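You operate a simulated robot arm through the tools that you are given. There is no shell and no other tool. Be economical: measure what you need, move in short steps, check, and stop when the job is done.

Carry out the task below with a simulated two-armed robot. There is one attempt and no reset: what you move stays moved.

## Task
Carry the wooden crate with both arms and set it on the long oak table.

The check looks at the end state, three seconds after you hand in, the way a careful person would. Anything else that was tipped, shoved, dropped, spilled or broken makes it a failure.

## Robot
Two 7-joint arms with two-finger parallel grippers on one trunk, on a base that drives. Base frame: it is fixed to the floor where the robot stands at the start and does not move with it; the origin is under the middle of the robot, x ahead of it, y to its left, z up. Units: mm, degrees, N and s.
The left shoulder is at the start at [70, 188, 1290], the right one opposite. With the tool pointing down near the work surface each hand reaches from about 240 to 780 mm from the robot's upright axis, wherever it stands, measured 20 degrees to its own side. Places, roughly: long oak table [500, -1200, 800]. Payload 3.91 kg a hand.
The TCP of each hand is the grasp point between the finger pads, 30 mm short of the fingertips. In the tool frame z runs along the fingers and y along their closing line. Largest opening 110 mm; finger width 20, thickness 10; the body of the gripper, 48 by 112 mm, starts 55 mm behind the TCP.
Orientation is that of the tool frame in the base frame, as [roll, pitch, yaw] about the fixed x, y, z axes, in that order (R = Rz(yaw) Ry(pitch) Rx(roll)). With the fingers straight down and closing along the base's y, the tool's x points along the base's -x, its y along +y and its z along -z.

## Interface
- The arms move only by the tool arm_command. It takes "left_commands", "right_commands" or both (then of equal length, played together; a hand with none holds still); each is a list that holds one entry, the list of rows, each a list of 7 numbers: the shift along the base's x, y, z in units of 25 mm (1.0 is 25 mm), then the turn, a rotation vector about the base's x, y, z in units of 8 degrees (1.0 is 8 degrees), then the opening, from 0 (shut) to 1 (fully open). In form: [[[tx, ty, tz, ax, ay, az, claw], ...]]. A call has 1 to 10 rows; each row shifts and turns the commanded pose from where the row before left it. A call with a number of a shift or a turn outside -1 to 1 is refused whole. Rows are played at 5 a second. More than 50 mm and 8.6 degrees between two rows, or a gripper value outside its range, and nothing of the call is played. Where a pose cannot be reached the arm comes as near as it can. A force on the tool above 40 N (or 10 N above the force at the start of the call, whichever is more), or a blocked arm, ends the call early, and 0.2 s more pass. Each finger travels about 72 mm/s and halts on what it meets, pressing with about 30 N; the grip force reading is that of the motor and also rises with nothing between the fingers. The clock runs only during rows and for 0.2 s after the last one: add rows that do not move to give the fingers time. The reply holds the time, the measured pose of the TCP, the force on the tool along the base axes, the opening and the grip force, in the units named above and with some noise, with the torque about the TCP (base axes, N m) and any sound that the robot's microphone picked up.
- Cameras (640 x 400 px; columns grow to the right, rows downward): "scene" is now at [120.8, -26.5, 1497.8]; the picture's right is [-0.35, -0.94, -0.00], its down [-0.71, 0.27, -0.65] and it looks along [0.61, -0.22, -0.76] (base axes); focal length 295 px, centre (320, 200). "left" rides on the left gripper at [72, -17, -103] in its tool frame; the picture's right is [0.23, 0.97, 0.00], its down [-0.76, 0.18, -0.62] and it looks along [-0.61, 0.14, 0.78] (tool axes); focal length 222 px, centre (320, 200). "right" rides on the right gripper at [73, 17, -103] in its tool frame; the picture's right is [-0.23, 0.97, 0.00], its down [-0.76, -0.18, -0.62] and it looks along [-0.61, -0.14, 0.78] (tool axes); focal length 222 px, centre (320, 200). There is no depth. A picture from a camera that has moved, and an enlarged one, comes with that camera's place and axes in the base frame and with its lens.
- grab_frame(camera): a new picture of that camera. The clock stands still meanwhile.
- slide_trunk(by): slides the trunk up (or, below 0, down) by that many mm; the arms and the scene camera ride with it, the base frame stays. It gives what a move gives, with no picture.
- base_move(legs): drives the robot by 1 to 6 legs, each [ahead, turn to the left] in mm and degrees, along the robot's own axes; the way and the turn of a leg run together, so that a leg with both is an arc; at most 1500 mm and 180 degrees a leg. The arms and the cameras ride along, it lands a little off, and it stops where it bumps. It gives what a move gives.
- pan_tilt(pan, tilt): turns the head with the scene camera to pan (to the left, within 86 degrees either way) and tilt (down, from -29 to 69), counted from straight ahead of the robot. It gives what a move gives.
- zoom(camera, box): a new picture of the part [left, top, right, bottom] of that camera's present view, enlarged. The clock stands still meanwhile.
- job_done(): hands the job in; it is judged then, once.

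Work in short steps. Places have to be worked out from the pictures, the camera data and where the tool is seen: move nearer, look again, correct. Check each grasp and each placing, and mend what went wrong. You have 120 turns and 108 pictures in all, those below and enlarged ones among them. Open the grippers and draw the arms clear of the work before you hand the job in, unless the task says otherwise; then end with one line.

The tools are called after ">>>" as name(argument=value, ...) on one line, values as JSON. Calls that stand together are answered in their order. arm_command: Moves the arms, as the interface text tells. Its arguments: {"type":"object","properties":{"left_commands":{"type":"array"},"right_commands":{"type":"array"}},"required":[]} The other tools are called the same way: slide_trunk (by) slides the trunk up or down; base_move (legs) drives the base; pan_tilt (pan, tilt) turns the head that bears the scene camera; grab_frame (camera) takes a picture; zoom (camera, box) takes an enlarged picture of a part of a camera's view; job_done () hands the job in.

At the start:

```text
t: 0.0
left_position: [609.8, 172.8, 1117.7]
left_ee_rot: [-180.0, 0.0, -180.0]
left_contact_force: [-1.2, 0.0, 0.2]
left_torque: [-0.03, 0.0, 0.0]
left_width: 110.2
left_gripper_force: 0.0
right_position: [489.3, -374.7, 1170.6]
right_ee_rot: [-180.0, 0.0, 179.8]
right_contact_force: [0.4, -0.8, 0.0]
right_torque: [-0.01, 0.02, 0.01]
right_width: 109.7
right_gripper_force: 0.1
trunk travel left (down, up): [-800.0, 140.0]
robot x, y, heading: [-1.5, -3.6, 0.4]
head pan, tilt: [-20.3, 49.7]
```

scene: 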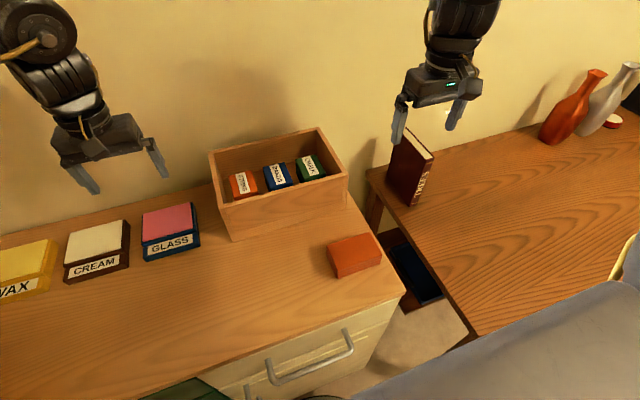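
right: 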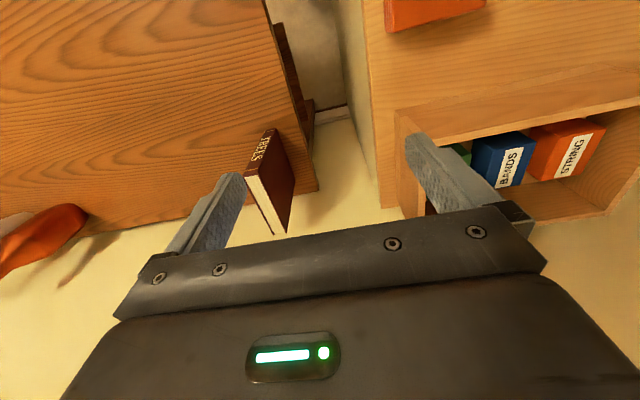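
left: 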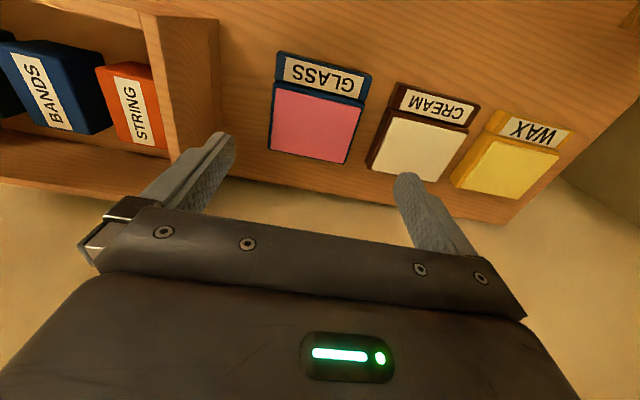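

The crate is at about x 570–748, y −265–40, with its top near z 1020, and the oak table lies to the right. I'll look around towards the table before planning the drive.

>>> pan_tilt(pan=-70, tilt=35)

>>> grab_frame(camera="scene")

>>> pan_tilt(pan=-10, tilt=55)

>>> zoom(camera="scene", box=[200, 50, 480, 225])

```text
t: 1.2
left_position: [609.3, 173.2, 1116.6]
left_ee_rot: [180.0, 0.0, 179.9]
left_contact_force: [0.4, 0.8, 0.4]
left_torque: [0.01, 0.01, -0.03]
left_width: 109.8
left_gripper_force: 0.1
right_position: [490.2, -374.7, 1169.9]
right_ee_rot: [-179.9, -0.1, 179.9]
right_contact_force: [0.5, -1.0, -1.1]
right_torque: [0.03, 0.0, 0.0]
right_width: 109.8
right_gripper_force: 0.1
trunk travel left (down, up): [-800.0, 140.0]
robot x, y, heading: [-0.5, 0.5, 0.3]
head pan, tilt: [-70.0, 35.0]
```

```text
104 pictures are left
camera scene: at [78.5, -82.3, 1519.1], right [-0.94, -0.34, 0.0], down [-0.2, 0.54, -0.82], along [0.28, -0.77, -0.57], focal length 295 px, centre (320, 200)
```

scene: 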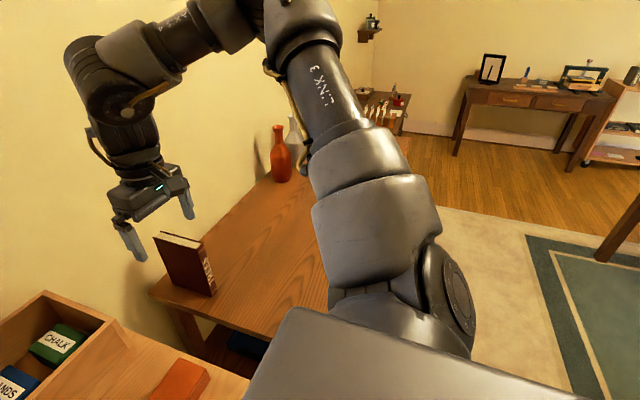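

```text
t: 2.5
left_position: [609.2, 173.4, 1117.6]
left_ee_rot: [180.0, 0.0, 180.0]
left_contact_force: [0.1, 0.1, 0.9]
left_torque: [0.0, 0.03, 0.0]
left_width: 109.8
left_gripper_force: 0.1
right_position: [489.4, -374.4, 1168.8]
right_ee_rot: [180.0, 0.0, 179.9]
right_contact_force: [0.8, -0.1, 0.9]
right_torque: [0.01, 0.0, 0.02]
right_width: 110.2
right_gripper_force: 0.1
trunk travel left (down, up): [-800.0, 140.0]
robot x, y, heading: [3.5, -0.9, 0.0]
head pan, tilt: [-10.0, 55.0]
```

```text
2.29 times, centred on (340, 138) of scene
camera zoom: at [119.3, -12.2, 1490.9], right [-0.17, -0.98, 0.0], down [-0.81, 0.14, -0.57], along [0.56, -0.1, -0.82], focal length 675 px, centre (274, 343)
```

zoom: 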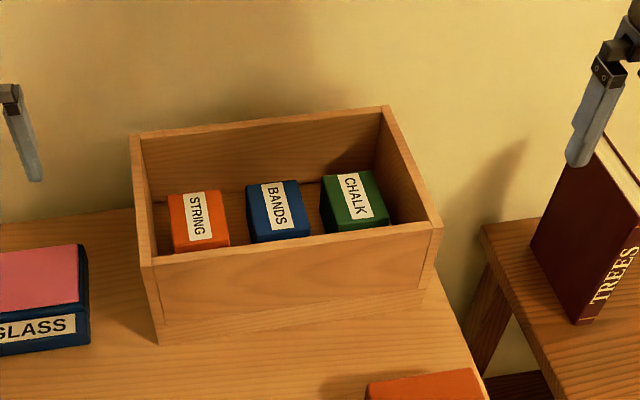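

The crate's end walls are at y≈29 and y≈−247, centred on x≈650, with the rim near z≈1015. I'll bring both hands over the end walls, staying above the rim.

>>> arm_command(left_commands=[[[0.234, -0.823, 0, 0, 0, 0, 0.7], [0.234, -0.823, 0, 0, 0, 0, 0.7], [0.234, -0.823, 0, 0, 0, 0, 0.7], [0.234, -0.823, 0, 0, 0, 0, 0.7], [0.234, -0.823, 0, 0, 0, 0, 0.7], [0.234, -0.823, 0, 0, 0, 0, 0.7], [0.234, -0.823, 0, 0, 0, 0, 0.7], [0, 0, 0, 0, 0, 0, 0.7]]], right_commands=[[[0.92, 0.726, -0.297, 0, 0, 0, 0.7], [0.92, 0.726, -0.297, 0, 0, 0, 0.7], [0.92, 0.726, -0.297, 0, 0, 0, 0.7], [0.92, 0.726, -0.297, 0, 0, 0, 0.7], [0.92, 0.726, -0.297, 0, 0, 0, 0.7], [0.92, 0.726, -0.297, 0, 0, 0, 0.7], [0.92, 0.726, -0.297, 0, 0, 0, 0.7], [0, 0, 0, 0, 0, 0, 0.7]]])

>>> grab_frame(camera="scene")

>>> grab_frame(camera="left")

>>> grab_frame(camera="right")

```text
t: 4.3
left_position: [649.4, 28.9, 1116.2]
left_ee_rot: [-179.9, 0.0, 180.0]
left_contact_force: [0.1, -0.1, 0.1]
left_torque: [-0.01, -0.06, 0.03]
left_width: 76.9
left_gripper_force: 0.2
right_position: [574.3, -304.6, 1125.2]
right_ee_rot: [180.0, 0.1, 179.9]
right_contact_force: [0.2, 0.5, -0.2]
right_torque: [-0.02, -0.02, -0.01]
right_width: 76.9
right_gripper_force: 0.2
right hand out of reach, approached as far as the arm can: row 4, 5, 6, 7
trunk travel left (down, up): [-800.0, 140.0]
robot x, y, heading: [1.1, -1.1, -0.2]
head pan, tilt: [-10.0, 55.0]
```

```text
102 pictures are left
camera scene: at [118.9, -11.2, 1491.0], right [-0.17, -0.98, 0.0], down [-0.81, 0.14, -0.57], along [0.56, -0.1, -0.82], focal length 295 px, centre (320, 200)
```

scene: 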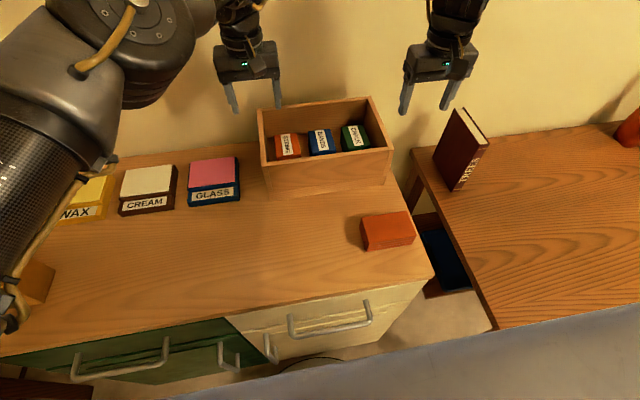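

```text
101 pictures are left
camera left: at [577.1, 11.7, 1219.6], right [-0.23, 0.97, 0.0], down [0.76, 0.18, 0.62], along [0.61, 0.14, -0.78], focal length 222 px, centre (320, 200)
```

left: 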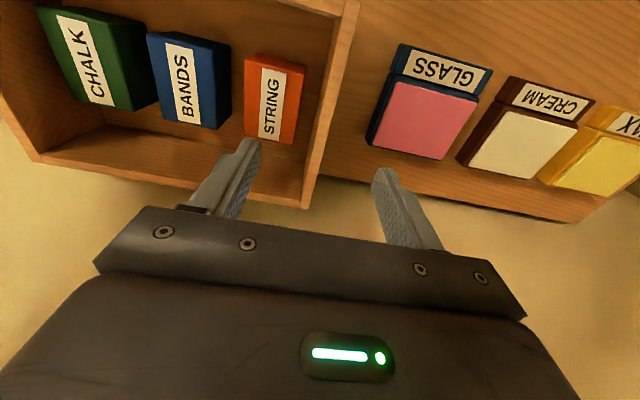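

```text
100 pictures are left
camera right: at [501.7, -288.2, 1229.3], right [0.23, 0.97, 0.0], down [0.76, -0.18, 0.62], along [0.61, -0.14, -0.78], focal length 222 px, centre (320, 200)
```

right: 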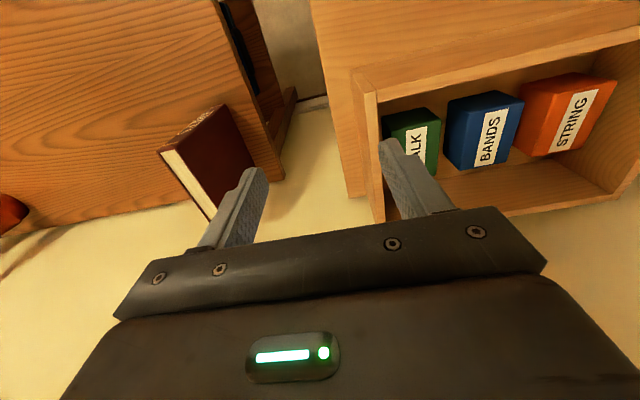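

The left hand is on target, but the right one stopped short at x=574, though the mirrored reach should be possible. I'll try moving the right hand sideways first, then ahead in small steps.

>>> arm_command(right_commands=[[[0, 0.8, 0, 0, 0, 0, 0.7], [0, 0.8, 0, 0, 0, 0, 0.7], [0, 0.6, 0, 0, 0, 0, 0.7], [0.5, 0, 0, 0, 0, 0, 0.7], [0.5, 0, 0, 0, 0, 0, 0.7], [0.5, 0, 0, 0, 0, 0, 0.7], [0, 0, 0, 0, 0, 0, 0.7]]])

```text
t: 5.9
left_position: [650.7, 27.3, 1116.2]
left_ee_rot: [-179.9, 0.1, -180.0]
left_contact_force: [-0.4, 0.1, 0.4]
left_torque: [0.0, 0.0, -0.01]
left_width: 76.9
left_gripper_force: 0.1
right_position: [564.2, -292.5, 1128.3]
right_ee_rot: [179.9, 0.1, 179.9]
right_contact_force: [-0.2, -0.8, 0.1]
right_torque: [-0.01, -0.01, 0.0]
right_width: 77.2
right_gripper_force: 0.0
right hand out of reach, approached as far as the arm can: row 1, 2, 3, 4, 5, 6
trunk travel left (down, up): [-800.0, 140.0]
robot x, y, heading: [3.4, -2.2, 0.1]
head pan, tilt: [-10.0, 55.0]
```

The right arm appears limited in its current posture. I'll raise the trunk so the hands work lower relative to the shoulders, where the quoted reach is larger.

>>> slide_trunk(by=130)

>>> arm_command(left_commands=[[[0, 0, -0.8, 0, 0, 0, 0.7], [0, 0, -0.8, 0, 0, 0, 0.7], [0, 0, -0.8, 0, 0, 0, 0.7], [0, 0, -0.8, 0, 0, 0, 0.7], [0, 0, -0.8, 0, 0, 0, 0.7], [0, 0, -0.8, 0, 0, 0, 0.7], [0, 0, 0, 0, 0, 0, 0.7]]], right_commands=[[[-0.4, 0, -0.8, 0, 0, 0, 0.7], [-0.4, 0, -0.8, 0, 0, 0, 0.7], [0, 0, -0.8, 0, 0, 0, 0.7], [0, 0, -0.8, 0, 0, 0, 0.7], [0, 0, -0.8, 0, 0, 0, 0.7], [0, 0, -0.8, 0, 0, 0, 0.7], [0, 0, 0, 0, 0, 0, 0.7]]])

```text
t: 7.5
left_position: [651.2, 27.8, 1245.2]
left_ee_rot: [179.9, 0.0, 180.0]
left_contact_force: [0.2, -0.6, -1.1]
left_torque: [-0.02, 0.0, -0.03]
left_width: 76.7
left_gripper_force: 0.0
right_position: [564.5, -293.4, 1259.0]
right_ee_rot: [180.0, 0.1, 179.9]
right_contact_force: [0.7, -0.5, 0.9]
right_torque: [0.0, 0.0, 0.0]
right_width: 76.9
right_gripper_force: 0.2
trunk travel left (down, up): [-930.0, 10.0]
robot x, y, heading: [-0.3, 1.6, 0.1]
head pan, tilt: [-10.0, 55.0]
```

```text
t: 9.1
left_position: [649.6, 28.5, 1125.4]
left_ee_rot: [180.0, 0.0, 179.9]
left_contact_force: [0.9, -0.2, -0.1]
left_torque: [0.02, 0.01, 0.03]
left_width: 76.8
left_gripper_force: 0.0
right_position: [530.9, -304.3, 1148.8]
right_ee_rot: [179.9, 0.2, 179.9]
right_contact_force: [-1.4, -0.1, 0.2]
right_torque: [0.03, 0.02, 0.0]
right_width: 77.1
right_gripper_force: 0.0
right hand out of reach, approached as far as the arm can: row 4, 5, 6
trunk travel left (down, up): [-930.0, 10.0]
robot x, y, heading: [0.1, -0.7, 0.0]
head pan, tilt: [-10.0, 55.0]
```

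Lowering made it worse, so a joint limit in the right arm's posture is likely. I'll look at both arms.

>>> pan_tilt(pan=-55, tilt=20)

>>> grab_frame(camera="scene")

>>> pan_tilt(pan=50, tilt=20)

>>> grab_frame(camera="scene")

```text
t: 10.2
left_position: [649.6, 28.2, 1125.3]
left_ee_rot: [180.0, 0.0, 180.0]
left_contact_force: [0.5, 0.0, 0.1]
left_torque: [0.01, 0.01, -0.01]
left_width: 77.2
left_gripper_force: 0.1
right_position: [531.9, -304.6, 1148.0]
right_ee_rot: [179.9, 0.3, 179.8]
right_contact_force: [-1.0, -0.3, 0.5]
right_torque: [-0.04, 0.01, -0.03]
right_width: 76.9
right_gripper_force: 0.1
trunk travel left (down, up): [-930.0, 10.0]
robot x, y, heading: [-2.5, 2.3, 0.0]
head pan, tilt: [-55.0, 20.0]
```

```text
99 pictures are left
camera scene: at [102.0, -75.9, 1672.9], right [-0.82, -0.57, 0.0], down [-0.2, 0.28, -0.94], along [0.54, -0.77, -0.34], focal length 295 px, centre (320, 200)
```

scene: 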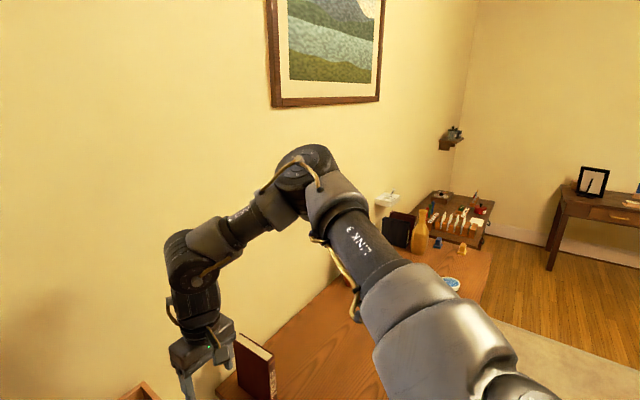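

```text
t: 12.0
left_position: [650.7, 27.6, 1126.1]
left_ee_rot: [-180.0, 0.0, -180.0]
left_contact_force: [-0.3, 0.1, 0.1]
left_torque: [0.05, 0.02, 0.0]
left_width: 77.2
left_gripper_force: 0.0
right_position: [531.1, -304.1, 1148.6]
right_ee_rot: [179.8, 0.2, 179.9]
right_contact_force: [1.0, -1.2, 0.0]
right_torque: [0.0, -0.03, 0.01]
right_width: 77.0
right_gripper_force: 0.1
trunk travel left (down, up): [-930.0, 10.0]
robot x, y, heading: [0.8, 0.8, -0.2]
head pan, tilt: [50.0, 20.0]
```

```text
98 pictures are left
camera scene: at [108.3, 71.6, 1673.0], right [0.77, -0.64, 0.0], down [-0.22, -0.26, -0.94], along [0.6, 0.72, -0.34], focal length 295 px, centre (320, 200)
```

scene: 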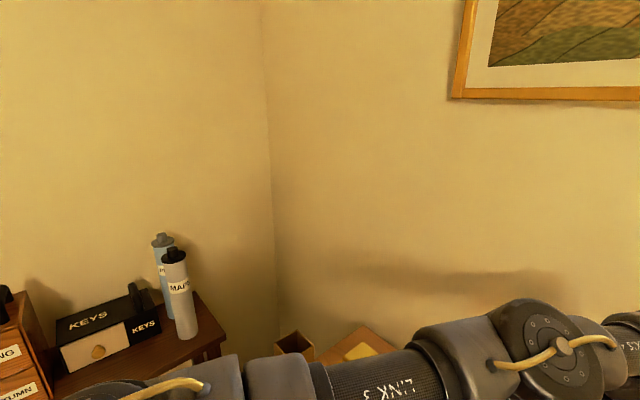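

The right elbow sits high and outward, unlike the left. I'll draw the right hand back and inward, then try lowering it to see where the limit lies.

>>> arm_command(right_commands=[[[-1, 0, 0, 0, 0, 0, 0.7], [-1, 0, 0, 0, 0, 0, 0.7], [-1, 0, 0, 0, 0, 0, 0.7], [0, 0, -0.6, 0, 0, 0, 0.7], [0, 0.8, 0, 0, 0, 0, 0.7], [0, 0.8, 0, 0, 0, 0, 0.7], [0, 0.8, 0, 0, 0, 0, 0.7], [0, 0, 0, 0, 0, 0, 0.7]]])

```text
t: 13.8
left_position: [650.0, 28.1, 1126.1]
left_ee_rot: [-180.0, 0.0, -179.9]
left_contact_force: [0.0, -0.1, -0.2]
left_torque: [0.03, -0.01, 0.0]
left_width: 76.7
left_gripper_force: 0.1
right_position: [449.8, -258.3, 1144.1]
right_ee_rot: [179.7, 0.2, 179.9]
right_contact_force: [0.8, 0.0, -1.0]
right_torque: [-0.04, -0.02, 0.0]
right_width: 77.0
right_gripper_force: 0.1
right hand out of reach, approached as far as the arm can: row 7
trunk travel left (down, up): [-930.0, 10.0]
robot x, y, heading: [0.2, -1.0, 0.1]
head pan, tilt: [50.0, 20.0]
```

The limit now shows on inward motion, which suggests a wrist roll limit. I'll test turning the tool about the vertical to see which way relieves it.

>>> arm_command(right_commands=[[[0, 0, 0, 0, 0, 1, 0.7], [0, 0, 0, 0, 0, 1, 0.7], [0, 0, 0, 0, 0, 1, 0.7], [0, 0.8, 0, 0, 0, 0, 0.7], [0, 0.8, 0, 0, 0, 0, 0.7], [0.8, 0, 0, 0, 0, 0, 0.7], [0.8, 0, 0, 0, 0, 0, 0.7], [0.8, 0, 0, 0, 0, 0, 0.7], [0, 0, 0, 0, 0, 0, 0.7]]])

```text
t: 15.8
left_position: [650.1, 28.2, 1125.7]
left_ee_rot: [180.0, 0.0, -180.0]
left_contact_force: [-0.6, -0.7, 0.1]
left_torque: [0.02, 0.0, -0.01]
left_width: 77.1
left_gripper_force: 0.1
right_position: [495.5, -262.9, 1168.9]
right_ee_rot: [179.8, 0.2, -156.1]
right_contact_force: [0.9, 0.9, -0.1]
right_torque: [-0.02, 0.02, 0.0]
right_width: 76.9
right_gripper_force: 0.2
right hand out of reach, approached as far as the arm can: row 4, 5, 6, 7, 8
trunk travel left (down, up): [-930.0, 10.0]
robot x, y, heading: [-1.1, 2.2, 0.2]
head pan, tilt: [50.0, 20.0]
```

Turning didn't relieve it; the right arm's elbow is swung outward, so inward azimuth is limited. I'll swing the right hand out and up, restore its yaw, stretch ahead and come back in, to settle the elbow differently.

>>> arm_command(right_commands=[[[0, -1, 0.4, 0, 0, -1, 0.7], [0, -1, 0.4, 0, 0, -1, 0.7], [0, -1, 0.4, 0, 0, -1, 0.7], [0, -1, 0.4, 0, 0, 0, 0.7], [0, -1, 0.4, 0, 0, 0, 0.7], [0, -1, 0.4, 0, 0, 0, 0.7], [0, -1, 0, 0, 0, 0, 0.7], [0, -1, 0, 0, 0, 0, 0.7], [0, -1, 0, 0, 0, 0, 0.7], [0, 0, 0, 0, 0, 0, 0.7]]])

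>>> arm_command(right_commands=[[[1, 0, 0, 0, 0, 0, 0.7], [1, 0, 0, 0, 0, 0, 0.7], [1, 0, 0, 0, 0, 0, 0.7], [1, 0, 0, 0, 0, 0, 0.7], [1, 0, 0, 0, 0, 0, 0.7], [1, 0, 0, 0, 0, 0, 0.7], [0, 0, 0, 0, 0, 0, 0.7]]])

>>> pan_tilt(pan=-40, tilt=25)

>>> grab_frame(camera="scene")

```text
t: 18.0
left_position: [651.6, 28.4, 1125.2]
left_ee_rot: [180.0, 0.0, -180.0]
left_contact_force: [0.0, 1.1, 0.1]
left_torque: [-0.01, -0.03, 0.02]
left_width: 77.1
left_gripper_force: 0.1
right_position: [493.8, -487.4, 1230.2]
right_ee_rot: [-180.0, 0.1, 179.9]
right_contact_force: [-0.1, 0.0, -0.4]
right_torque: [-0.02, 0.03, 0.02]
right_width: 76.7
right_gripper_force: 0.0
trunk travel left (down, up): [-930.0, 10.0]
robot x, y, heading: [1.2, 1.4, 0.4]
head pan, tilt: [50.0, 20.0]
```

```text
t: 19.6
left_position: [649.3, 27.9, 1126.9]
left_ee_rot: [-180.0, 0.1, 180.0]
left_contact_force: [0.4, -0.4, 0.4]
left_torque: [-0.02, 0.0, -0.02]
left_width: 77.2
left_gripper_force: 0.1
right_position: [626.0, -488.9, 1229.6]
right_ee_rot: [179.9, 0.4, 179.9]
right_contact_force: [-0.5, -0.6, -0.1]
right_torque: [0.0, -0.03, -0.01]
right_width: 76.9
right_gripper_force: 0.0
right hand out of reach, approached as far as the arm can: row 6
trunk travel left (down, up): [-930.0, 10.0]
robot x, y, heading: [-1.0, -0.1, 0.2]
head pan, tilt: [50.0, 20.0]
```

```text
t: 21.2
left_position: [650.5, 28.5, 1125.8]
left_ee_rot: [-180.0, 0.0, -179.9]
left_contact_force: [1.1, -0.3, -0.3]
left_torque: [-0.01, 0.03, -0.04]
left_width: 76.7
left_gripper_force: 0.2
right_position: [626.3, -488.2, 1228.7]
right_ee_rot: [179.9, 0.2, 179.8]
right_contact_force: [0.3, 0.1, 0.4]
right_torque: [0.0, 0.01, -0.01]
right_width: 76.9
right_gripper_force: 0.0
trunk travel left (down, up): [-930.0, 10.0]
robot x, y, heading: [-1.9, 1.5, -0.0]
head pan, tilt: [-40.0, 25.0]
```

```text
97 pictures are left
camera scene: at [119.1, -59.0, 1664.9], right [-0.64, -0.77, 0.0], down [-0.32, 0.27, -0.91], along [0.69, -0.58, -0.42], focal length 295 px, centre (320, 200)
```

scene: 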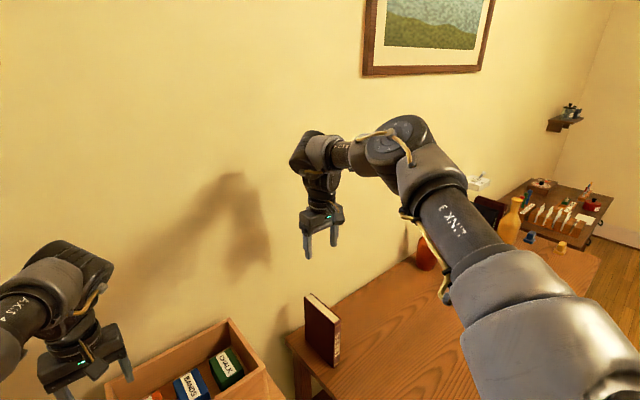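

The right arm has extended but the elbow is still outward. I'll sweep inward from here, holding it high, and see how far it gets.

>>> arm_command(right_commands=[[[0, 1, 0, 0, 0, 0, 0.7], [0, 1, 0, 0, 0, 0, 0.7], [0, 1, 0, 0, 0, 0, 0.7], [0, 1, 0, 0, 0, 0, 0.7], [0, 1, 0, 0, 0, 0, 0.7], [0, 1, 0, 0, 0, 0, 0.7], [0, 1, 0, 0, 0, 0, 0.7], [0, 1, 0, 0, 0, 0, 0.7], [0, 0, 0, 0, 0, 0, 0.7]]])

```text
t: 23.2
left_position: [650.1, 28.7, 1125.5]
left_ee_rot: [-179.9, 0.0, -180.0]
left_contact_force: [-0.2, 1.2, 0.7]
left_torque: [0.03, 0.0, -0.02]
left_width: 77.4
left_gripper_force: 0.0
right_position: [577.9, -312.2, 1237.3]
right_ee_rot: [179.8, 0.4, 179.9]
right_contact_force: [-0.4, -0.6, -0.6]
right_torque: [0.01, 0.01, 0.0]
right_width: 76.9
right_gripper_force: 0.1
right hand out of reach, approached as far as the arm can: row 3, 4, 5, 6, 7, 8
trunk travel left (down, up): [-930.0, 10.0]
robot x, y, heading: [1.6, -2.2, -0.0]
head pan, tilt: [-40.0, 25.0]
```

Still limited. I'll test a tool tilt about x (fingers inward) while moving inward, then untilt, to shift the posture.

>>> arm_command(right_commands=[[[0, 0, 0, 1, 0, 0, 0.7], [0, 0, 0, 1, 0, 0, 0.7], [0, 0, 0, 1, 0, 0, 0.7], [0, 0, 0, 1, 0, 0, 0.7], [0, 1, 0, 0, 0, 0, 0.7], [0, 1, 0, 0, 0, 0, 0.7], [0, 0, 0, 0, 0, 0, 0.7]]])

>>> arm_command(right_commands=[[[0, 0, 0, -1, 0, 0, 0.7], [0, 0, 0, -1, 0, 0, 0.7], [0, 0, 0, -1, 0, 0, 0.7], [0, 0, 0, -1, 0, 0, 0.7], [0, 0, 0, 0, 0, 0, 0.7]]])

```text
t: 24.9
left_position: [650.4, 27.3, 1126.5]
left_ee_rot: [179.9, 0.0, 180.0]
left_contact_force: [0.0, 0.0, -0.3]
left_torque: [0.01, -0.02, -0.03]
left_width: 76.9
left_gripper_force: 0.0
right_position: [578.5, -263.0, 1237.7]
right_ee_rot: [147.8, 0.0, 179.9]
right_contact_force: [-0.9, -0.5, -0.2]
right_torque: [0.02, 0.05, -0.04]
right_width: 76.8
right_gripper_force: 0.2
trunk travel left (down, up): [-930.0, 10.0]
robot x, y, heading: [-2.4, -0.2, 0.1]
head pan, tilt: [-40.0, 25.0]
```

```text
t: 26.1
left_position: [649.1, 29.2, 1125.8]
left_ee_rot: [-180.0, 0.0, 180.0]
left_contact_force: [-0.3, 0.2, -0.6]
left_torque: [-0.02, -0.01, 0.0]
left_width: 77.0
left_gripper_force: 0.0
right_position: [553.7, -280.5, 1242.5]
right_ee_rot: [179.9, 0.3, 179.9]
right_contact_force: [0.2, 0.3, -0.5]
right_torque: [0.03, -0.03, 0.02]
right_width: 76.9
right_gripper_force: 0.1
right hand out of reach, approached as far as the arm can: row 3, 4
trunk travel left (down, up): [-930.0, 10.0]
robot x, y, heading: [-3.1, 0.3, 0.3]
head pan, tilt: [-40.0, 25.0]
```

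The right wrist only works at outward azimuths. Shifting the robot about 100 mm to its left and slightly nearer would put the crate in range of both arms, so I'll look down to check the base-to-counter clearance.

>>> pan_tilt(pan=0, tilt=69)

>>> grab_frame(camera="scene")

```text
t: 27.2
left_position: [649.8, 28.3, 1126.6]
left_ee_rot: [-180.0, 0.1, -180.0]
left_contact_force: [-0.6, 0.4, -0.5]
left_torque: [-0.01, 0.04, 0.02]
left_width: 77.1
left_gripper_force: 0.0
right_position: [554.6, -283.4, 1242.0]
right_ee_rot: [179.8, 0.3, 179.9]
right_contact_force: [0.2, 0.5, 0.3]
right_torque: [0.01, -0.04, -0.03]
right_width: 77.2
right_gripper_force: 0.1
trunk travel left (down, up): [-930.0, 10.0]
robot x, y, heading: [1.3, 0.2, 0.2]
head pan, tilt: [0.0, 68.8]
```

```text
96 pictures are left
camera scene: at [104.0, 0.3, 1605.5], right [0.0, -1.0, 0.0], down [-0.93, 0.0, -0.36], along [0.36, 0.0, -0.93], focal length 295 px, centre (320, 200)
```

scene: 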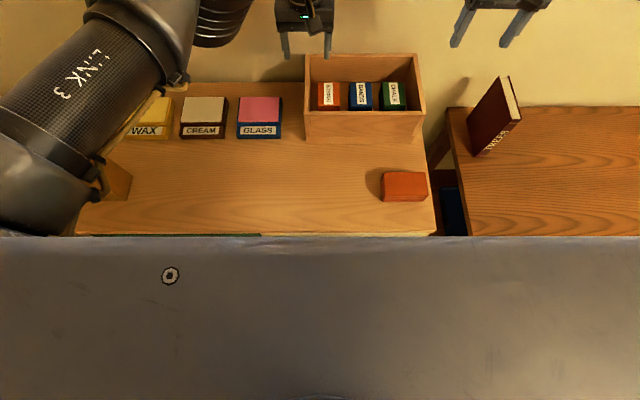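

The view confirms the crate's position (x 560–745, walls at y≈28 and −250). I'll back out, shift left about 130 mm, and come in to about x=+50.

>>> base_move(legs=[[-60, 0], [0, -25], [-310, 0], [0, 25], [370, 0]])

>>> grab_frame(camera="scene")

```text
t: 34.4
left_position: [673.6, 143.4, 1124.0]
left_ee_rot: [-180.0, -0.3, 179.1]
left_contact_force: [0.5, 0.4, -0.6]
left_torque: [-0.01, 0.03, 0.03]
left_width: 77.3
left_gripper_force: 0.1
right_position: [572.9, -165.9, 1239.6]
right_ee_rot: [179.7, 0.2, 178.8]
right_contact_force: [0.3, 0.4, 0.3]
right_torque: [0.01, 0.01, 0.0]
right_width: 77.1
right_gripper_force: 0.2
trunk travel left (down, up): [-930.0, 10.0]
robot x, y, heading: [17.8, 126.9, -1.0]
head pan, tilt: [0.0, 68.8]
stopped in leg 5: the robot was blocked; the commanded pose is now the measured one
```

```text
95 pictures are left
camera scene: at [128.6, 124.5, 1605.1], right [-0.02, -1.0, 0.0], down [-0.93, 0.02, -0.36], along [0.36, -0.01, -0.93], focal length 295 px, centre (320, 200)
```

scene: 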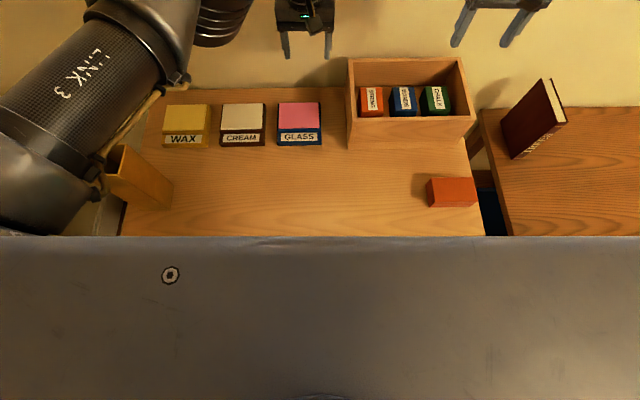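

The base touched the counter and stopped at x=18, with nothing disturbed. In this stance the right-wall point is further outward for the right arm, so I'll move the right hand over the right wall, keeping it high, and the left back over the left wall.

>>> arm_command(left_commands=[[[-0.12, -0.56, 0, 0, 0, 0, 0.7], [-0.12, -0.56, 0, 0, 0, 0, 0.7], [-0.12, -0.56, 0, 0, 0, 0, 0.7], [-0.12, -0.56, 0, 0, 0, 0, 0.7], [-0.12, -0.56, 0, 0, 0, 0, 0.7], [-0.12, -0.56, 0, 0, 0, 0, 0.7], [-0.12, -0.56, 0, 0, 0, 0, 0.7], [-0.12, -0.56, 0, 0, 0, 0.12, 0.7], [0, 0, 0, 0, 0, 0, 0.7]]], right_commands=[[[0, -0.85, 0, 0, 0, 0, 0.7], [0, -0.85, 0, 0, 0, 0, 0.7], [0, -0.85, 0, 0, 0, 0, 0.7], [0, -0.85, 0, 0, 0, 0, 0.7], [0.77, 0, 0, 0, 0, 0, 0.7], [0.77, 0, 0, 0, 0, 0, 0.7], [0.77, 0, 0, 0, 0, 0, 0.7], [0.77, 0, 0, 0, 0, 0.15, 0.7], [0, 0, 0, 0, 0, 0, 0.7]]])

```text
t: 36.4
left_position: [650.4, 72.9, 1127.6]
left_ee_rot: [-179.9, 0.1, 179.8]
left_contact_force: [0.1, -0.9, -0.2]
left_torque: [0.03, 0.0, 0.02]
left_width: 77.4
left_gripper_force: 0.0
left hand out of reach, approached as far as the arm can: row 6, 7, 8
right_position: [625.7, -259.1, 1243.3]
right_ee_rot: [179.6, 0.4, -179.8]
right_contact_force: [-0.8, -0.3, -0.1]
right_torque: [-0.01, 0.02, -0.01]
right_width: 76.8
right_gripper_force: 0.2
right hand out of reach, approached as far as the arm can: row 7, 8
trunk travel left (down, up): [-930.0, 10.0]
robot x, y, heading: [17.7, 122.2, -1.1]
head pan, tilt: [0.0, 68.8]
```

Right arm readings suggest its upper arm is stuck about 37° outward, so it only reaches about 500 mm ahead of the shoulder near the crate line. The plan is to stand at y≈75, grip both end walls near their front, drag the crate about 75 mm towards me, then regrip at the centre. First I'll reposition the base.

>>> base_move(legs=[[-60, 0], [0, 10], [-300, 0], [0, -8.9], [345, 0]])

```text
t: 42.2
left_position: [646.7, 32.6, 1128.2]
left_ee_rot: [-180.0, 0.1, -179.6]
left_contact_force: [0.2, 0.5, 0.7]
left_torque: [-0.02, 0.02, 0.01]
left_width: 76.9
left_gripper_force: 0.1
right_position: [625.2, -300.5, 1243.9]
right_ee_rot: [179.7, 0.6, -179.3]
right_contact_force: [0.5, 0.3, 0.3]
right_torque: [0.0, -0.03, 0.0]
right_width: 77.1
right_gripper_force: 0.0
trunk travel left (down, up): [-930.0, 10.0]
robot x, y, heading: [20.9, 81.0, -0.6]
head pan, tilt: [0.0, 68.8]
```

The base is at (21, 81). I'll move both hands to x≈600 above the walls, with the left raised, and then lower the trunk part of the way.

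>>> arm_command(left_commands=[[[-0.37, -0.03, 0.96, 0, 0, 0, 0.7], [-0.37, -0.03, 0.96, 0, 0, 0, 0.7], [-0.37, -0.03, 0.96, 0, 0, 0, 0.7], [-0.37, -0.03, 0.96, 0, 0, 0, 0.7], [-0.37, -0.03, 0.96, 0, 0, 0, 0.7], [0, 0, 0, 0, 0, 0, 0.7]]], right_commands=[[[-0.2, 0.4, 0, 0, 0, 0, 0.7], [-0.2, 0.4, 0, 0, 0, 0, 0.7], [-0.2, 0.4, 0, 0, 0, 0, 0.7], [-0.2, 0.4, 0, 0, 0, 0, 0.7], [-0.2, 0.4, 0, 0, 0, 0, 0.7], [0, 0, 0, 0, 0, 0, 0.7]]])

>>> slide_trunk(by=-130)

```text
t: 43.6
left_position: [603.1, 29.1, 1247.4]
left_ee_rot: [-179.8, 0.0, -179.6]
left_contact_force: [0.3, -0.1, -0.4]
left_torque: [0.01, 0.03, 0.01]
left_width: 77.2
left_gripper_force: 0.0
right_position: [603.4, -249.6, 1242.4]
right_ee_rot: [179.7, 0.5, -179.2]
right_contact_force: [0.1, 0.8, 0.1]
right_torque: [-0.01, 0.01, 0.01]
right_width: 76.9
right_gripper_force: 0.0
trunk travel left (down, up): [-930.0, 10.0]
robot x, y, heading: [16.8, 81.0, -0.3]
head pan, tilt: [0.0, 68.8]
```

```text
t: 45.1
left_position: [602.5, 28.1, 1118.1]
left_ee_rot: [-179.8, 0.0, -179.7]
left_contact_force: [0.6, 0.0, -1.2]
left_torque: [-0.01, -0.03, 0.0]
left_width: 77.1
left_gripper_force: 0.0
right_position: [603.6, -250.3, 1113.6]
right_ee_rot: [179.7, 0.6, -179.3]
right_contact_force: [-0.6, 0.2, -0.1]
right_torque: [-0.01, -0.01, -0.05]
right_width: 77.0
right_gripper_force: 0.0
trunk travel left (down, up): [-800.0, 140.0]
robot x, y, heading: [15.2, 76.6, -0.6]
head pan, tilt: [0.0, 68.8]
```

Both hands are over the walls. I'll check the alignment of fingers and walls with both hand cameras before descending by trunk.

>>> slide_trunk(by=-50)

>>> grab_frame(camera="left")

>>> grab_frame(camera="right")

>>> grab_frame(camera="scene")

```text
t: 46.1
left_position: [602.3, 29.1, 1068.7]
left_ee_rot: [-179.8, -0.1, -179.7]
left_contact_force: [0.2, -0.7, 1.0]
left_torque: [0.0, 0.02, -0.01]
left_width: 77.2
left_gripper_force: 0.1
right_position: [603.3, -251.4, 1062.8]
right_ee_rot: [179.7, 0.5, -179.3]
right_contact_force: [-0.2, -0.7, -0.1]
right_torque: [0.01, -0.03, 0.01]
right_width: 76.9
right_gripper_force: 0.0
trunk travel left (down, up): [-750.0, 190.0]
robot x, y, heading: [17.7, 80.7, -0.6]
head pan, tilt: [0.0, 68.8]
```

```text
94 pictures are left
camera left: at [529.2, 11.6, 1171.8], right [-0.23, 0.97, 0.0], down [0.76, 0.18, 0.62], along [0.61, 0.14, -0.78], focal length 222 px, centre (320, 200)
```

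left: 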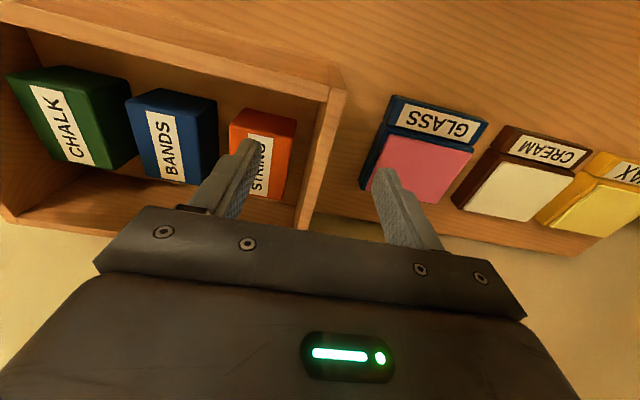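

```text
93 pictures are left
camera right: at [529.0, -234.9, 1166.1], right [0.22, 0.98, 0.01], down [0.76, -0.17, 0.63], along [0.62, -0.13, -0.78], focal length 222 px, centre (320, 200)
```

right: 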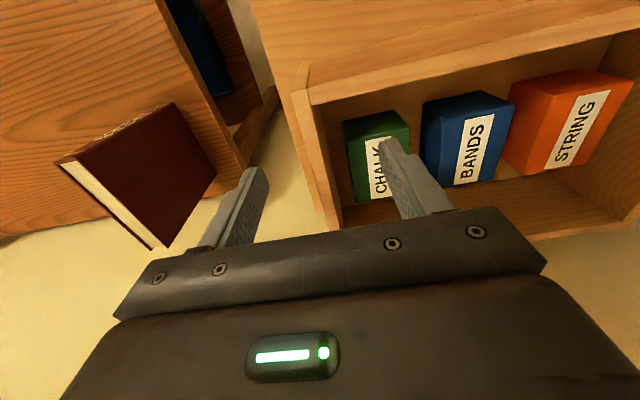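

```text
92 pictures are left
camera scene: at [122.0, 79.4, 1425.5], right [-0.01, -1.0, 0.0], down [-0.93, 0.01, -0.36], along [0.36, 0.0, -0.93], focal length 295 px, centre (320, 200)
```

scene: 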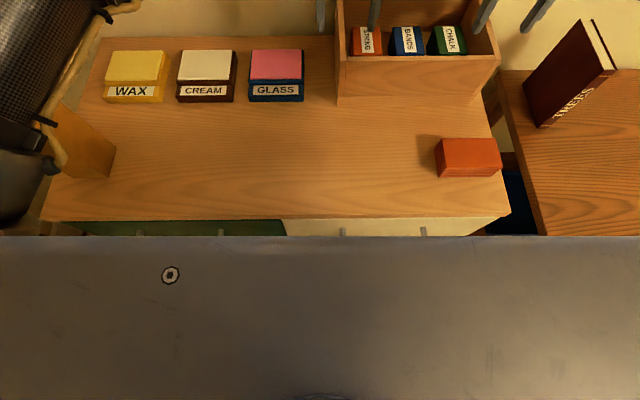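

Wall tops measure y≈30 (left) and −252 (right), each about 10 mm thick, and the TCPs are aligned within 1–2 mm. I'll narrow the openings to about 35 mm to clear the boxes inside, then go down by trunk.

>>> arm_command(left_commands=[[[0, 0.03, 0, 0, 0, 0, 0.33], [0, 0, 0, 0, 0, 0, 0.33], [0, 0, 0, 0, 0, 0, 0.33], [0, 0, 0, 0, 0, 0, 0.33]]], right_commands=[[[0, -0.02, 0.2, 0, 0, 0, 0.33], [0, 0, 0, 0, 0, 0, 0.33], [0, 0, 0, 0, 0, 0, 0.33], [0, 0, 0, 0, 0, 0, 0.33]]])

>>> slide_trunk(by=-40)

>>> grab_frame(camera="left")

>>> grab_frame(camera="right")

```text
t: 47.1
left_position: [603.1, 29.5, 1068.0]
left_ee_rot: [-179.9, -0.1, -179.6]
left_contact_force: [0.0, 0.0, 0.0]
left_torque: [-0.02, 0.0, 0.02]
left_width: 36.4
left_gripper_force: 0.2
right_position: [603.3, -250.5, 1067.5]
right_ee_rot: [179.7, 0.4, -179.3]
right_contact_force: [-0.4, 0.2, -0.7]
right_torque: [-0.01, 0.01, 0.01]
right_width: 36.3
right_gripper_force: 0.1
trunk travel left (down, up): [-750.0, 190.0]
robot x, y, heading: [19.3, 84.6, -0.6]
head pan, tilt: [0.0, 68.8]
```

```text
t: 47.9
left_position: [601.4, 28.9, 1028.8]
left_ee_rot: [-179.8, 0.0, -179.5]
left_contact_force: [-0.9, -0.7, 0.4]
left_torque: [0.03, -0.01, -0.02]
left_width: 36.2
left_gripper_force: 0.0
right_position: [602.8, -251.1, 1027.6]
right_ee_rot: [179.7, 0.4, -179.2]
right_contact_force: [-0.2, -0.5, -0.6]
right_torque: [-0.03, 0.0, 0.04]
right_width: 35.9
right_gripper_force: 0.0
trunk travel left (down, up): [-710.0, 230.0]
robot x, y, heading: [20.5, 85.6, -0.4]
head pan, tilt: [0.0, 68.8]
```

```text
91 pictures are left
camera left: at [528.8, 12.6, 1131.9], right [-0.23, 0.97, 0.0], down [0.76, 0.18, 0.62], along [0.61, 0.14, -0.78], focal length 222 px, centre (320, 200)
```

left: 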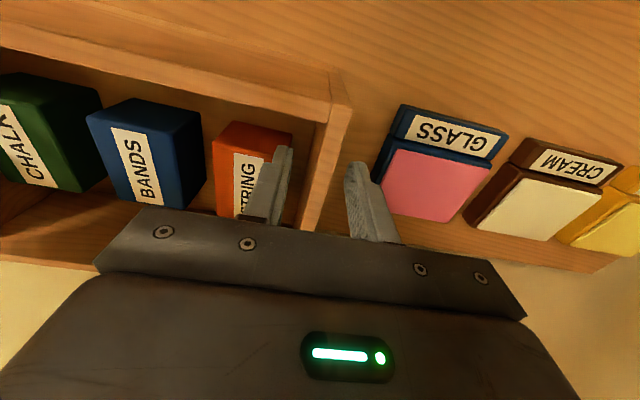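

```text
90 pictures are left
camera right: at [528.6, -235.4, 1130.7], right [0.22, 0.98, 0.01], down [0.76, -0.17, 0.63], along [0.62, -0.13, -0.78], focal length 222 px, centre (320, 200)
```

right: 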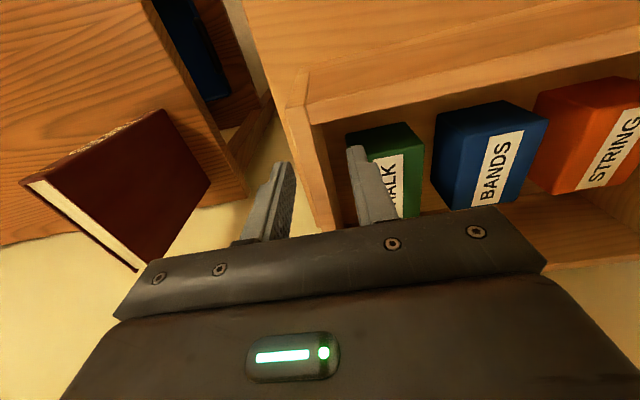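

The fingers straddle both walls. I'll go down 30 mm more and close on them.

>>> slide_trunk(by=-30)

>>> arm_command(left_commands=[[[0, 0, 0, 0, 0, 0, 0.15], [0, 0, 0, 0, 0, 0, 0], [0, 0, 0, 0, 0, 0, 0], [0, 0, 0, 0, 0, 0, 0]]], right_commands=[[[0, 0, 0, 0, 0, 0, 0.15], [0, 0, 0, 0, 0, 0, 0], [0, 0, 0, 0, 0, 0, 0], [0, 0, 0, 0, 0, 0, 0]]])

```text
t: 48.6
left_position: [601.7, 29.3, 998.0]
left_ee_rot: [-179.9, 0.0, -179.6]
left_contact_force: [-0.2, 0.5, -0.4]
left_torque: [0.01, -0.01, -0.01]
left_width: 36.2
left_gripper_force: 0.0
right_position: [602.2, -251.6, 997.8]
right_ee_rot: [179.6, 0.6, -179.3]
right_contact_force: [-0.4, 0.4, -0.7]
right_torque: [-0.02, 0.03, -0.02]
right_width: 36.3
right_gripper_force: 0.1
trunk travel left (down, up): [-680.0, 260.0]
robot x, y, heading: [17.6, 79.5, -0.4]
head pan, tilt: [0.0, 68.8]
```

```text
t: 49.6
left_position: [601.6, 33.4, 999.0]
left_ee_rot: [179.8, 0.1, -179.3]
left_contact_force: [-1.9, 1.2, 1.1]
left_torque: [-0.56, -0.33, -0.57]
left_width: 12.0
left_gripper_force: 30.1
right_position: [601.9, -254.4, 997.4]
right_ee_rot: [-180.0, 0.5, -179.8]
right_contact_force: [0.8, -2.5, 1.4]
right_torque: [0.28, 0.22, -0.02]
right_width: 11.8
right_gripper_force: 29.9
trunk travel left (down, up): [-680.0, 260.0]
robot x, y, heading: [17.5, 76.9, -0.5]
head pan, tilt: [0.0, 68.8]
stopped in row 4 (right hand): the force on the tool passed its limit (the readings are from after the stop); the commanded pose is now the measured one
```

Both walls are gripped, each about 12 mm thick. Now I'll drag the crate about 75 mm towards me with both hands together.

>>> arm_command(left_commands=[[[-0.3, 0, 0, 0, 0, 0, 0], [-0.4, 0, 0, 0, 0, 0, 0], [-0.4, 0, 0, 0, 0, 0, 0], [-0.4, 0, 0, 0, 0, 0, 0], [-0.4, 0, 0, 0, 0, 0, 0], [-0.4, 0, 0, 0, 0, 0, 0], [-0.4, 0, 0, 0, 0, 0, 0], [-0.3, 0, 0, 0, 0, 0, 0], [0, 0, 0, 0, 0, 0, 0]]], right_commands=[[[-0.3, 0, 0, 0, 0, 0, 0], [-0.4, 0, 0, 0, 0, 0, 0], [-0.4, 0, 0, 0, 0, 0, 0], [-0.4, 0, 0, 0, 0, 0, 0], [-0.4, 0, 0, 0, 0, 0, 0], [-0.4, 0, 0, 0, 0, 0, 0], [-0.4, 0, 0, 0, 0, 0, 0], [-0.3, 0, 0, 0, 0, 0, 0], [0, 0, 0, 0, 0, 0, 0]]])

>>> grab_frame(camera="scene")

```text
t: 51.6
left_position: [543.5, 31.5, 997.8]
left_ee_rot: [179.7, -0.1, -179.4]
left_contact_force: [-4.5, 4.8, 8.7]
left_torque: [-0.65, 0.39, -0.65]
left_width: 13.5
left_gripper_force: 30.0
left hand out of reach, approached as far as the arm can: row 7, 8
right_position: [528.7, -254.7, 997.3]
right_ee_rot: [-179.9, 0.6, -179.9]
right_contact_force: [10.1, -12.2, 6.0]
right_torque: [-0.03, 0.63, -0.64]
right_width: 12.8
right_gripper_force: 30.2
trunk travel left (down, up): [-680.0, 260.0]
robot x, y, heading: [18.7, 81.2, -0.4]
head pan, tilt: [0.0, 68.8]
```

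```text
89 pictures are left
camera scene: at [121.8, 78.3, 1355.6], right [-0.01, -1.0, 0.0], down [-0.93, 0.01, -0.36], along [0.36, 0.0, -0.93], focal length 295 px, centre (320, 200)
```

scene: 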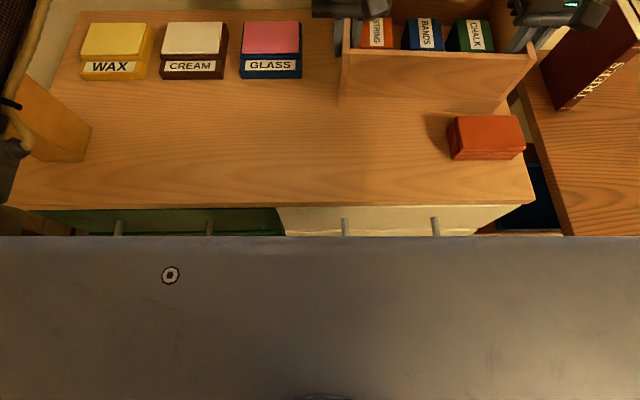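

The crate came about 60–73 mm nearer, and the left arm met its inward limit, so the crate is slightly yawed. I'll push the right side back about 14 mm to square it, then release.

>>> arm_command(left_commands=[[[0, 0, 0, 0, 0, 0, 0], [0, 0, 0, 0, 0, 0, 0], [0, 0, 0, 0, 0, 0, 0], [0, 0, 0, 0, 0, 0, 0.33], [0, 0, 0, 0, 0, 0, 0.33], [0, 0, 0, 0, 0, 0, 0.33]]], right_commands=[[[0.28, 0, 0, 0, 0, 0, 0], [0.28, 0, 0, 0, 0, 0, 0], [0, 0, 0, 0, 0, 0, 0], [0, 0, 0, 0, 0, 0, 0.33], [0, 0, 0, 0, 0, 0, 0.33], [0, 0, 0, 0, 0, 0, 0.33]]])

>>> slide_trunk(by=55)

>>> grab_frame(camera="left")

>>> grab_frame(camera="right")

>>> grab_frame(camera="scene")

```text
t: 53.0
left_position: [545.4, 33.0, 998.3]
left_ee_rot: [179.7, -0.1, -179.3]
left_contact_force: [0.1, 0.8, -0.2]
left_torque: [-0.05, 0.02, 0.03]
left_width: 36.2
left_gripper_force: 0.0
right_position: [542.1, -253.6, 996.7]
right_ee_rot: [-179.9, 0.5, -179.7]
right_contact_force: [-0.3, 0.5, 0.1]
right_torque: [0.02, 0.02, 0.0]
right_width: 36.3
right_gripper_force: 0.0
trunk travel left (down, up): [-680.0, 260.0]
robot x, y, heading: [19.0, 82.5, -0.4]
head pan, tilt: [0.0, 68.8]
```

```text
t: 53.9
left_position: [546.1, 32.1, 1053.0]
left_ee_rot: [179.7, -0.1, -179.3]
left_contact_force: [0.2, -0.5, 0.1]
left_torque: [-0.03, 0.0, 0.01]
left_width: 36.1
left_gripper_force: 0.0
right_position: [543.2, -253.7, 1052.1]
right_ee_rot: [180.0, 0.5, -179.8]
right_contact_force: [-0.6, 0.2, -0.6]
right_torque: [0.03, 0.0, -0.03]
right_width: 36.4
right_gripper_force: 0.2
trunk travel left (down, up): [-735.0, 205.0]
robot x, y, heading: [15.0, 77.3, -0.5]
head pan, tilt: [0.0, 68.8]
```

```text
88 pictures are left
camera left: at [472.5, 14.2, 1156.3], right [-0.24, 0.97, 0.0], down [0.76, 0.18, 0.62], along [0.6, 0.15, -0.78], focal length 222 px, centre (320, 200)
```

left: 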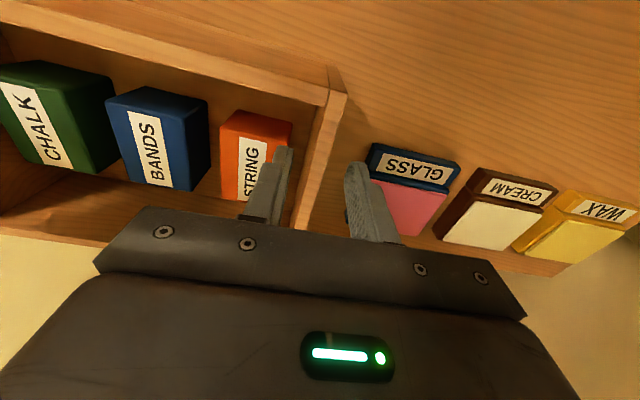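

```text
87 pictures are left
camera right: at [468.6, -237.6, 1154.6], right [0.22, 0.97, 0.0], down [0.76, -0.17, 0.63], along [0.61, -0.14, -0.78], focal length 222 px, centre (320, 200)
```

right: 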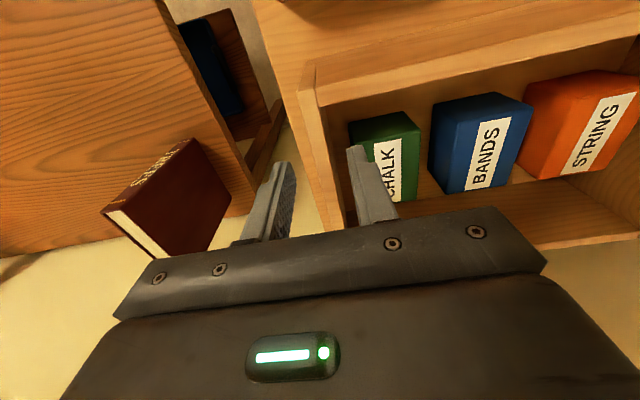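

```text
86 pictures are left
camera scene: at [122.7, 79.0, 1410.4], right [-0.01, -1.0, 0.0], down [-0.93, 0.01, -0.36], along [0.36, 0.0, -0.93], focal length 295 px, centre (320, 200)
```

scene: 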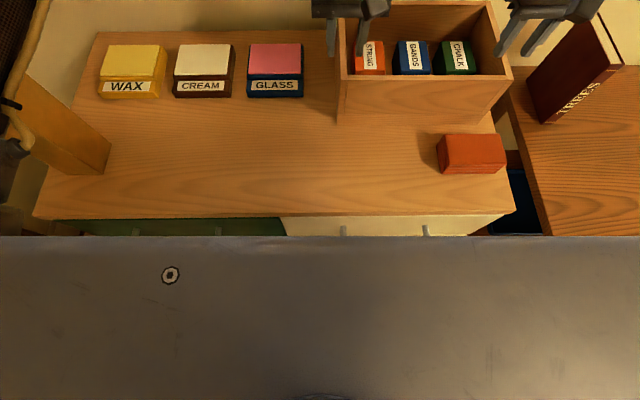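

The crate is square, with its front at x≈499 and its centre at x≈592. I'll move both hands forward to the centre of the end walls.

>>> arm_command(left_commands=[[[0.62, 0, 0, 0, 0, 0, 0.33], [0.62, 0, 0, 0, 0, 0, 0.33], [0.6, 0, 0, 0, 0, 0, 0.33], [0, 0, 0, 0, 0, 0, 0.33]]], right_commands=[[[0.66, 0, 0, 0, 0, 0, 0.33], [0.66, 0, 0, 0, 0, 0, 0.33], [0.64, 0, 0, 0, 0, 0, 0.33], [0, 0, 0, 0, 0, 0, 0.33]]])

>>> slide_trunk(by=-30)

>>> grab_frame(camera="left")

>>> grab_frame(camera="right")

```text
t: 54.9
left_position: [591.0, 32.8, 1053.7]
left_ee_rot: [179.7, 0.0, -179.3]
left_contact_force: [0.1, 1.0, -0.5]
left_torque: [0.01, -0.01, -0.01]
left_width: 36.3
left_gripper_force: 0.1
right_position: [590.6, -253.6, 1053.6]
right_ee_rot: [-179.8, 0.5, -179.7]
right_contact_force: [-1.2, -0.2, 0.6]
right_torque: [-0.03, -0.01, 0.03]
right_width: 36.1
right_gripper_force: 0.1
trunk travel left (down, up): [-735.0, 205.0]
robot x, y, heading: [18.4, 78.6, -0.6]
head pan, tilt: [0.0, 68.8]
```

```text
t: 55.7
left_position: [590.4, 32.1, 1024.9]
left_ee_rot: [179.8, -0.1, -179.4]
left_contact_force: [-0.2, 0.1, 0.9]
left_torque: [0.01, -0.03, 0.03]
left_width: 36.4
left_gripper_force: 0.0
right_position: [591.4, -253.4, 1023.2]
right_ee_rot: [-180.0, 0.5, -179.7]
right_contact_force: [-0.6, -0.1, 0.1]
right_torque: [0.01, 0.0, -0.01]
right_width: 36.2
right_gripper_force: 0.0
trunk travel left (down, up): [-705.0, 235.0]
robot x, y, heading: [18.5, 76.2, -0.4]
head pan, tilt: [0.0, 68.8]
```

```text
85 pictures are left
camera left: at [517.5, 14.0, 1127.6], right [-0.24, 0.97, 0.0], down [0.76, 0.18, 0.62], along [0.6, 0.15, -0.78], focal length 222 px, centre (320, 200)
```

left: 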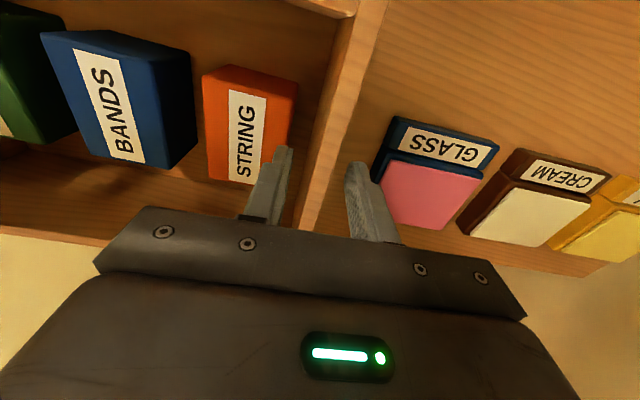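

```text
84 pictures are left
camera right: at [517.2, -236.8, 1125.8], right [0.22, 0.97, 0.0], down [0.76, -0.17, 0.63], along [0.61, -0.14, -0.78], focal length 222 px, centre (320, 200)
```

right: 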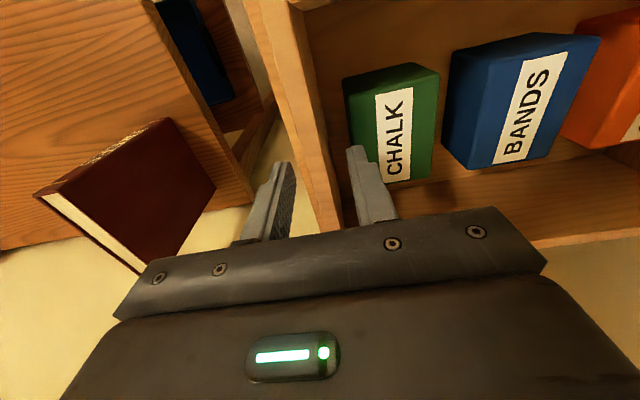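

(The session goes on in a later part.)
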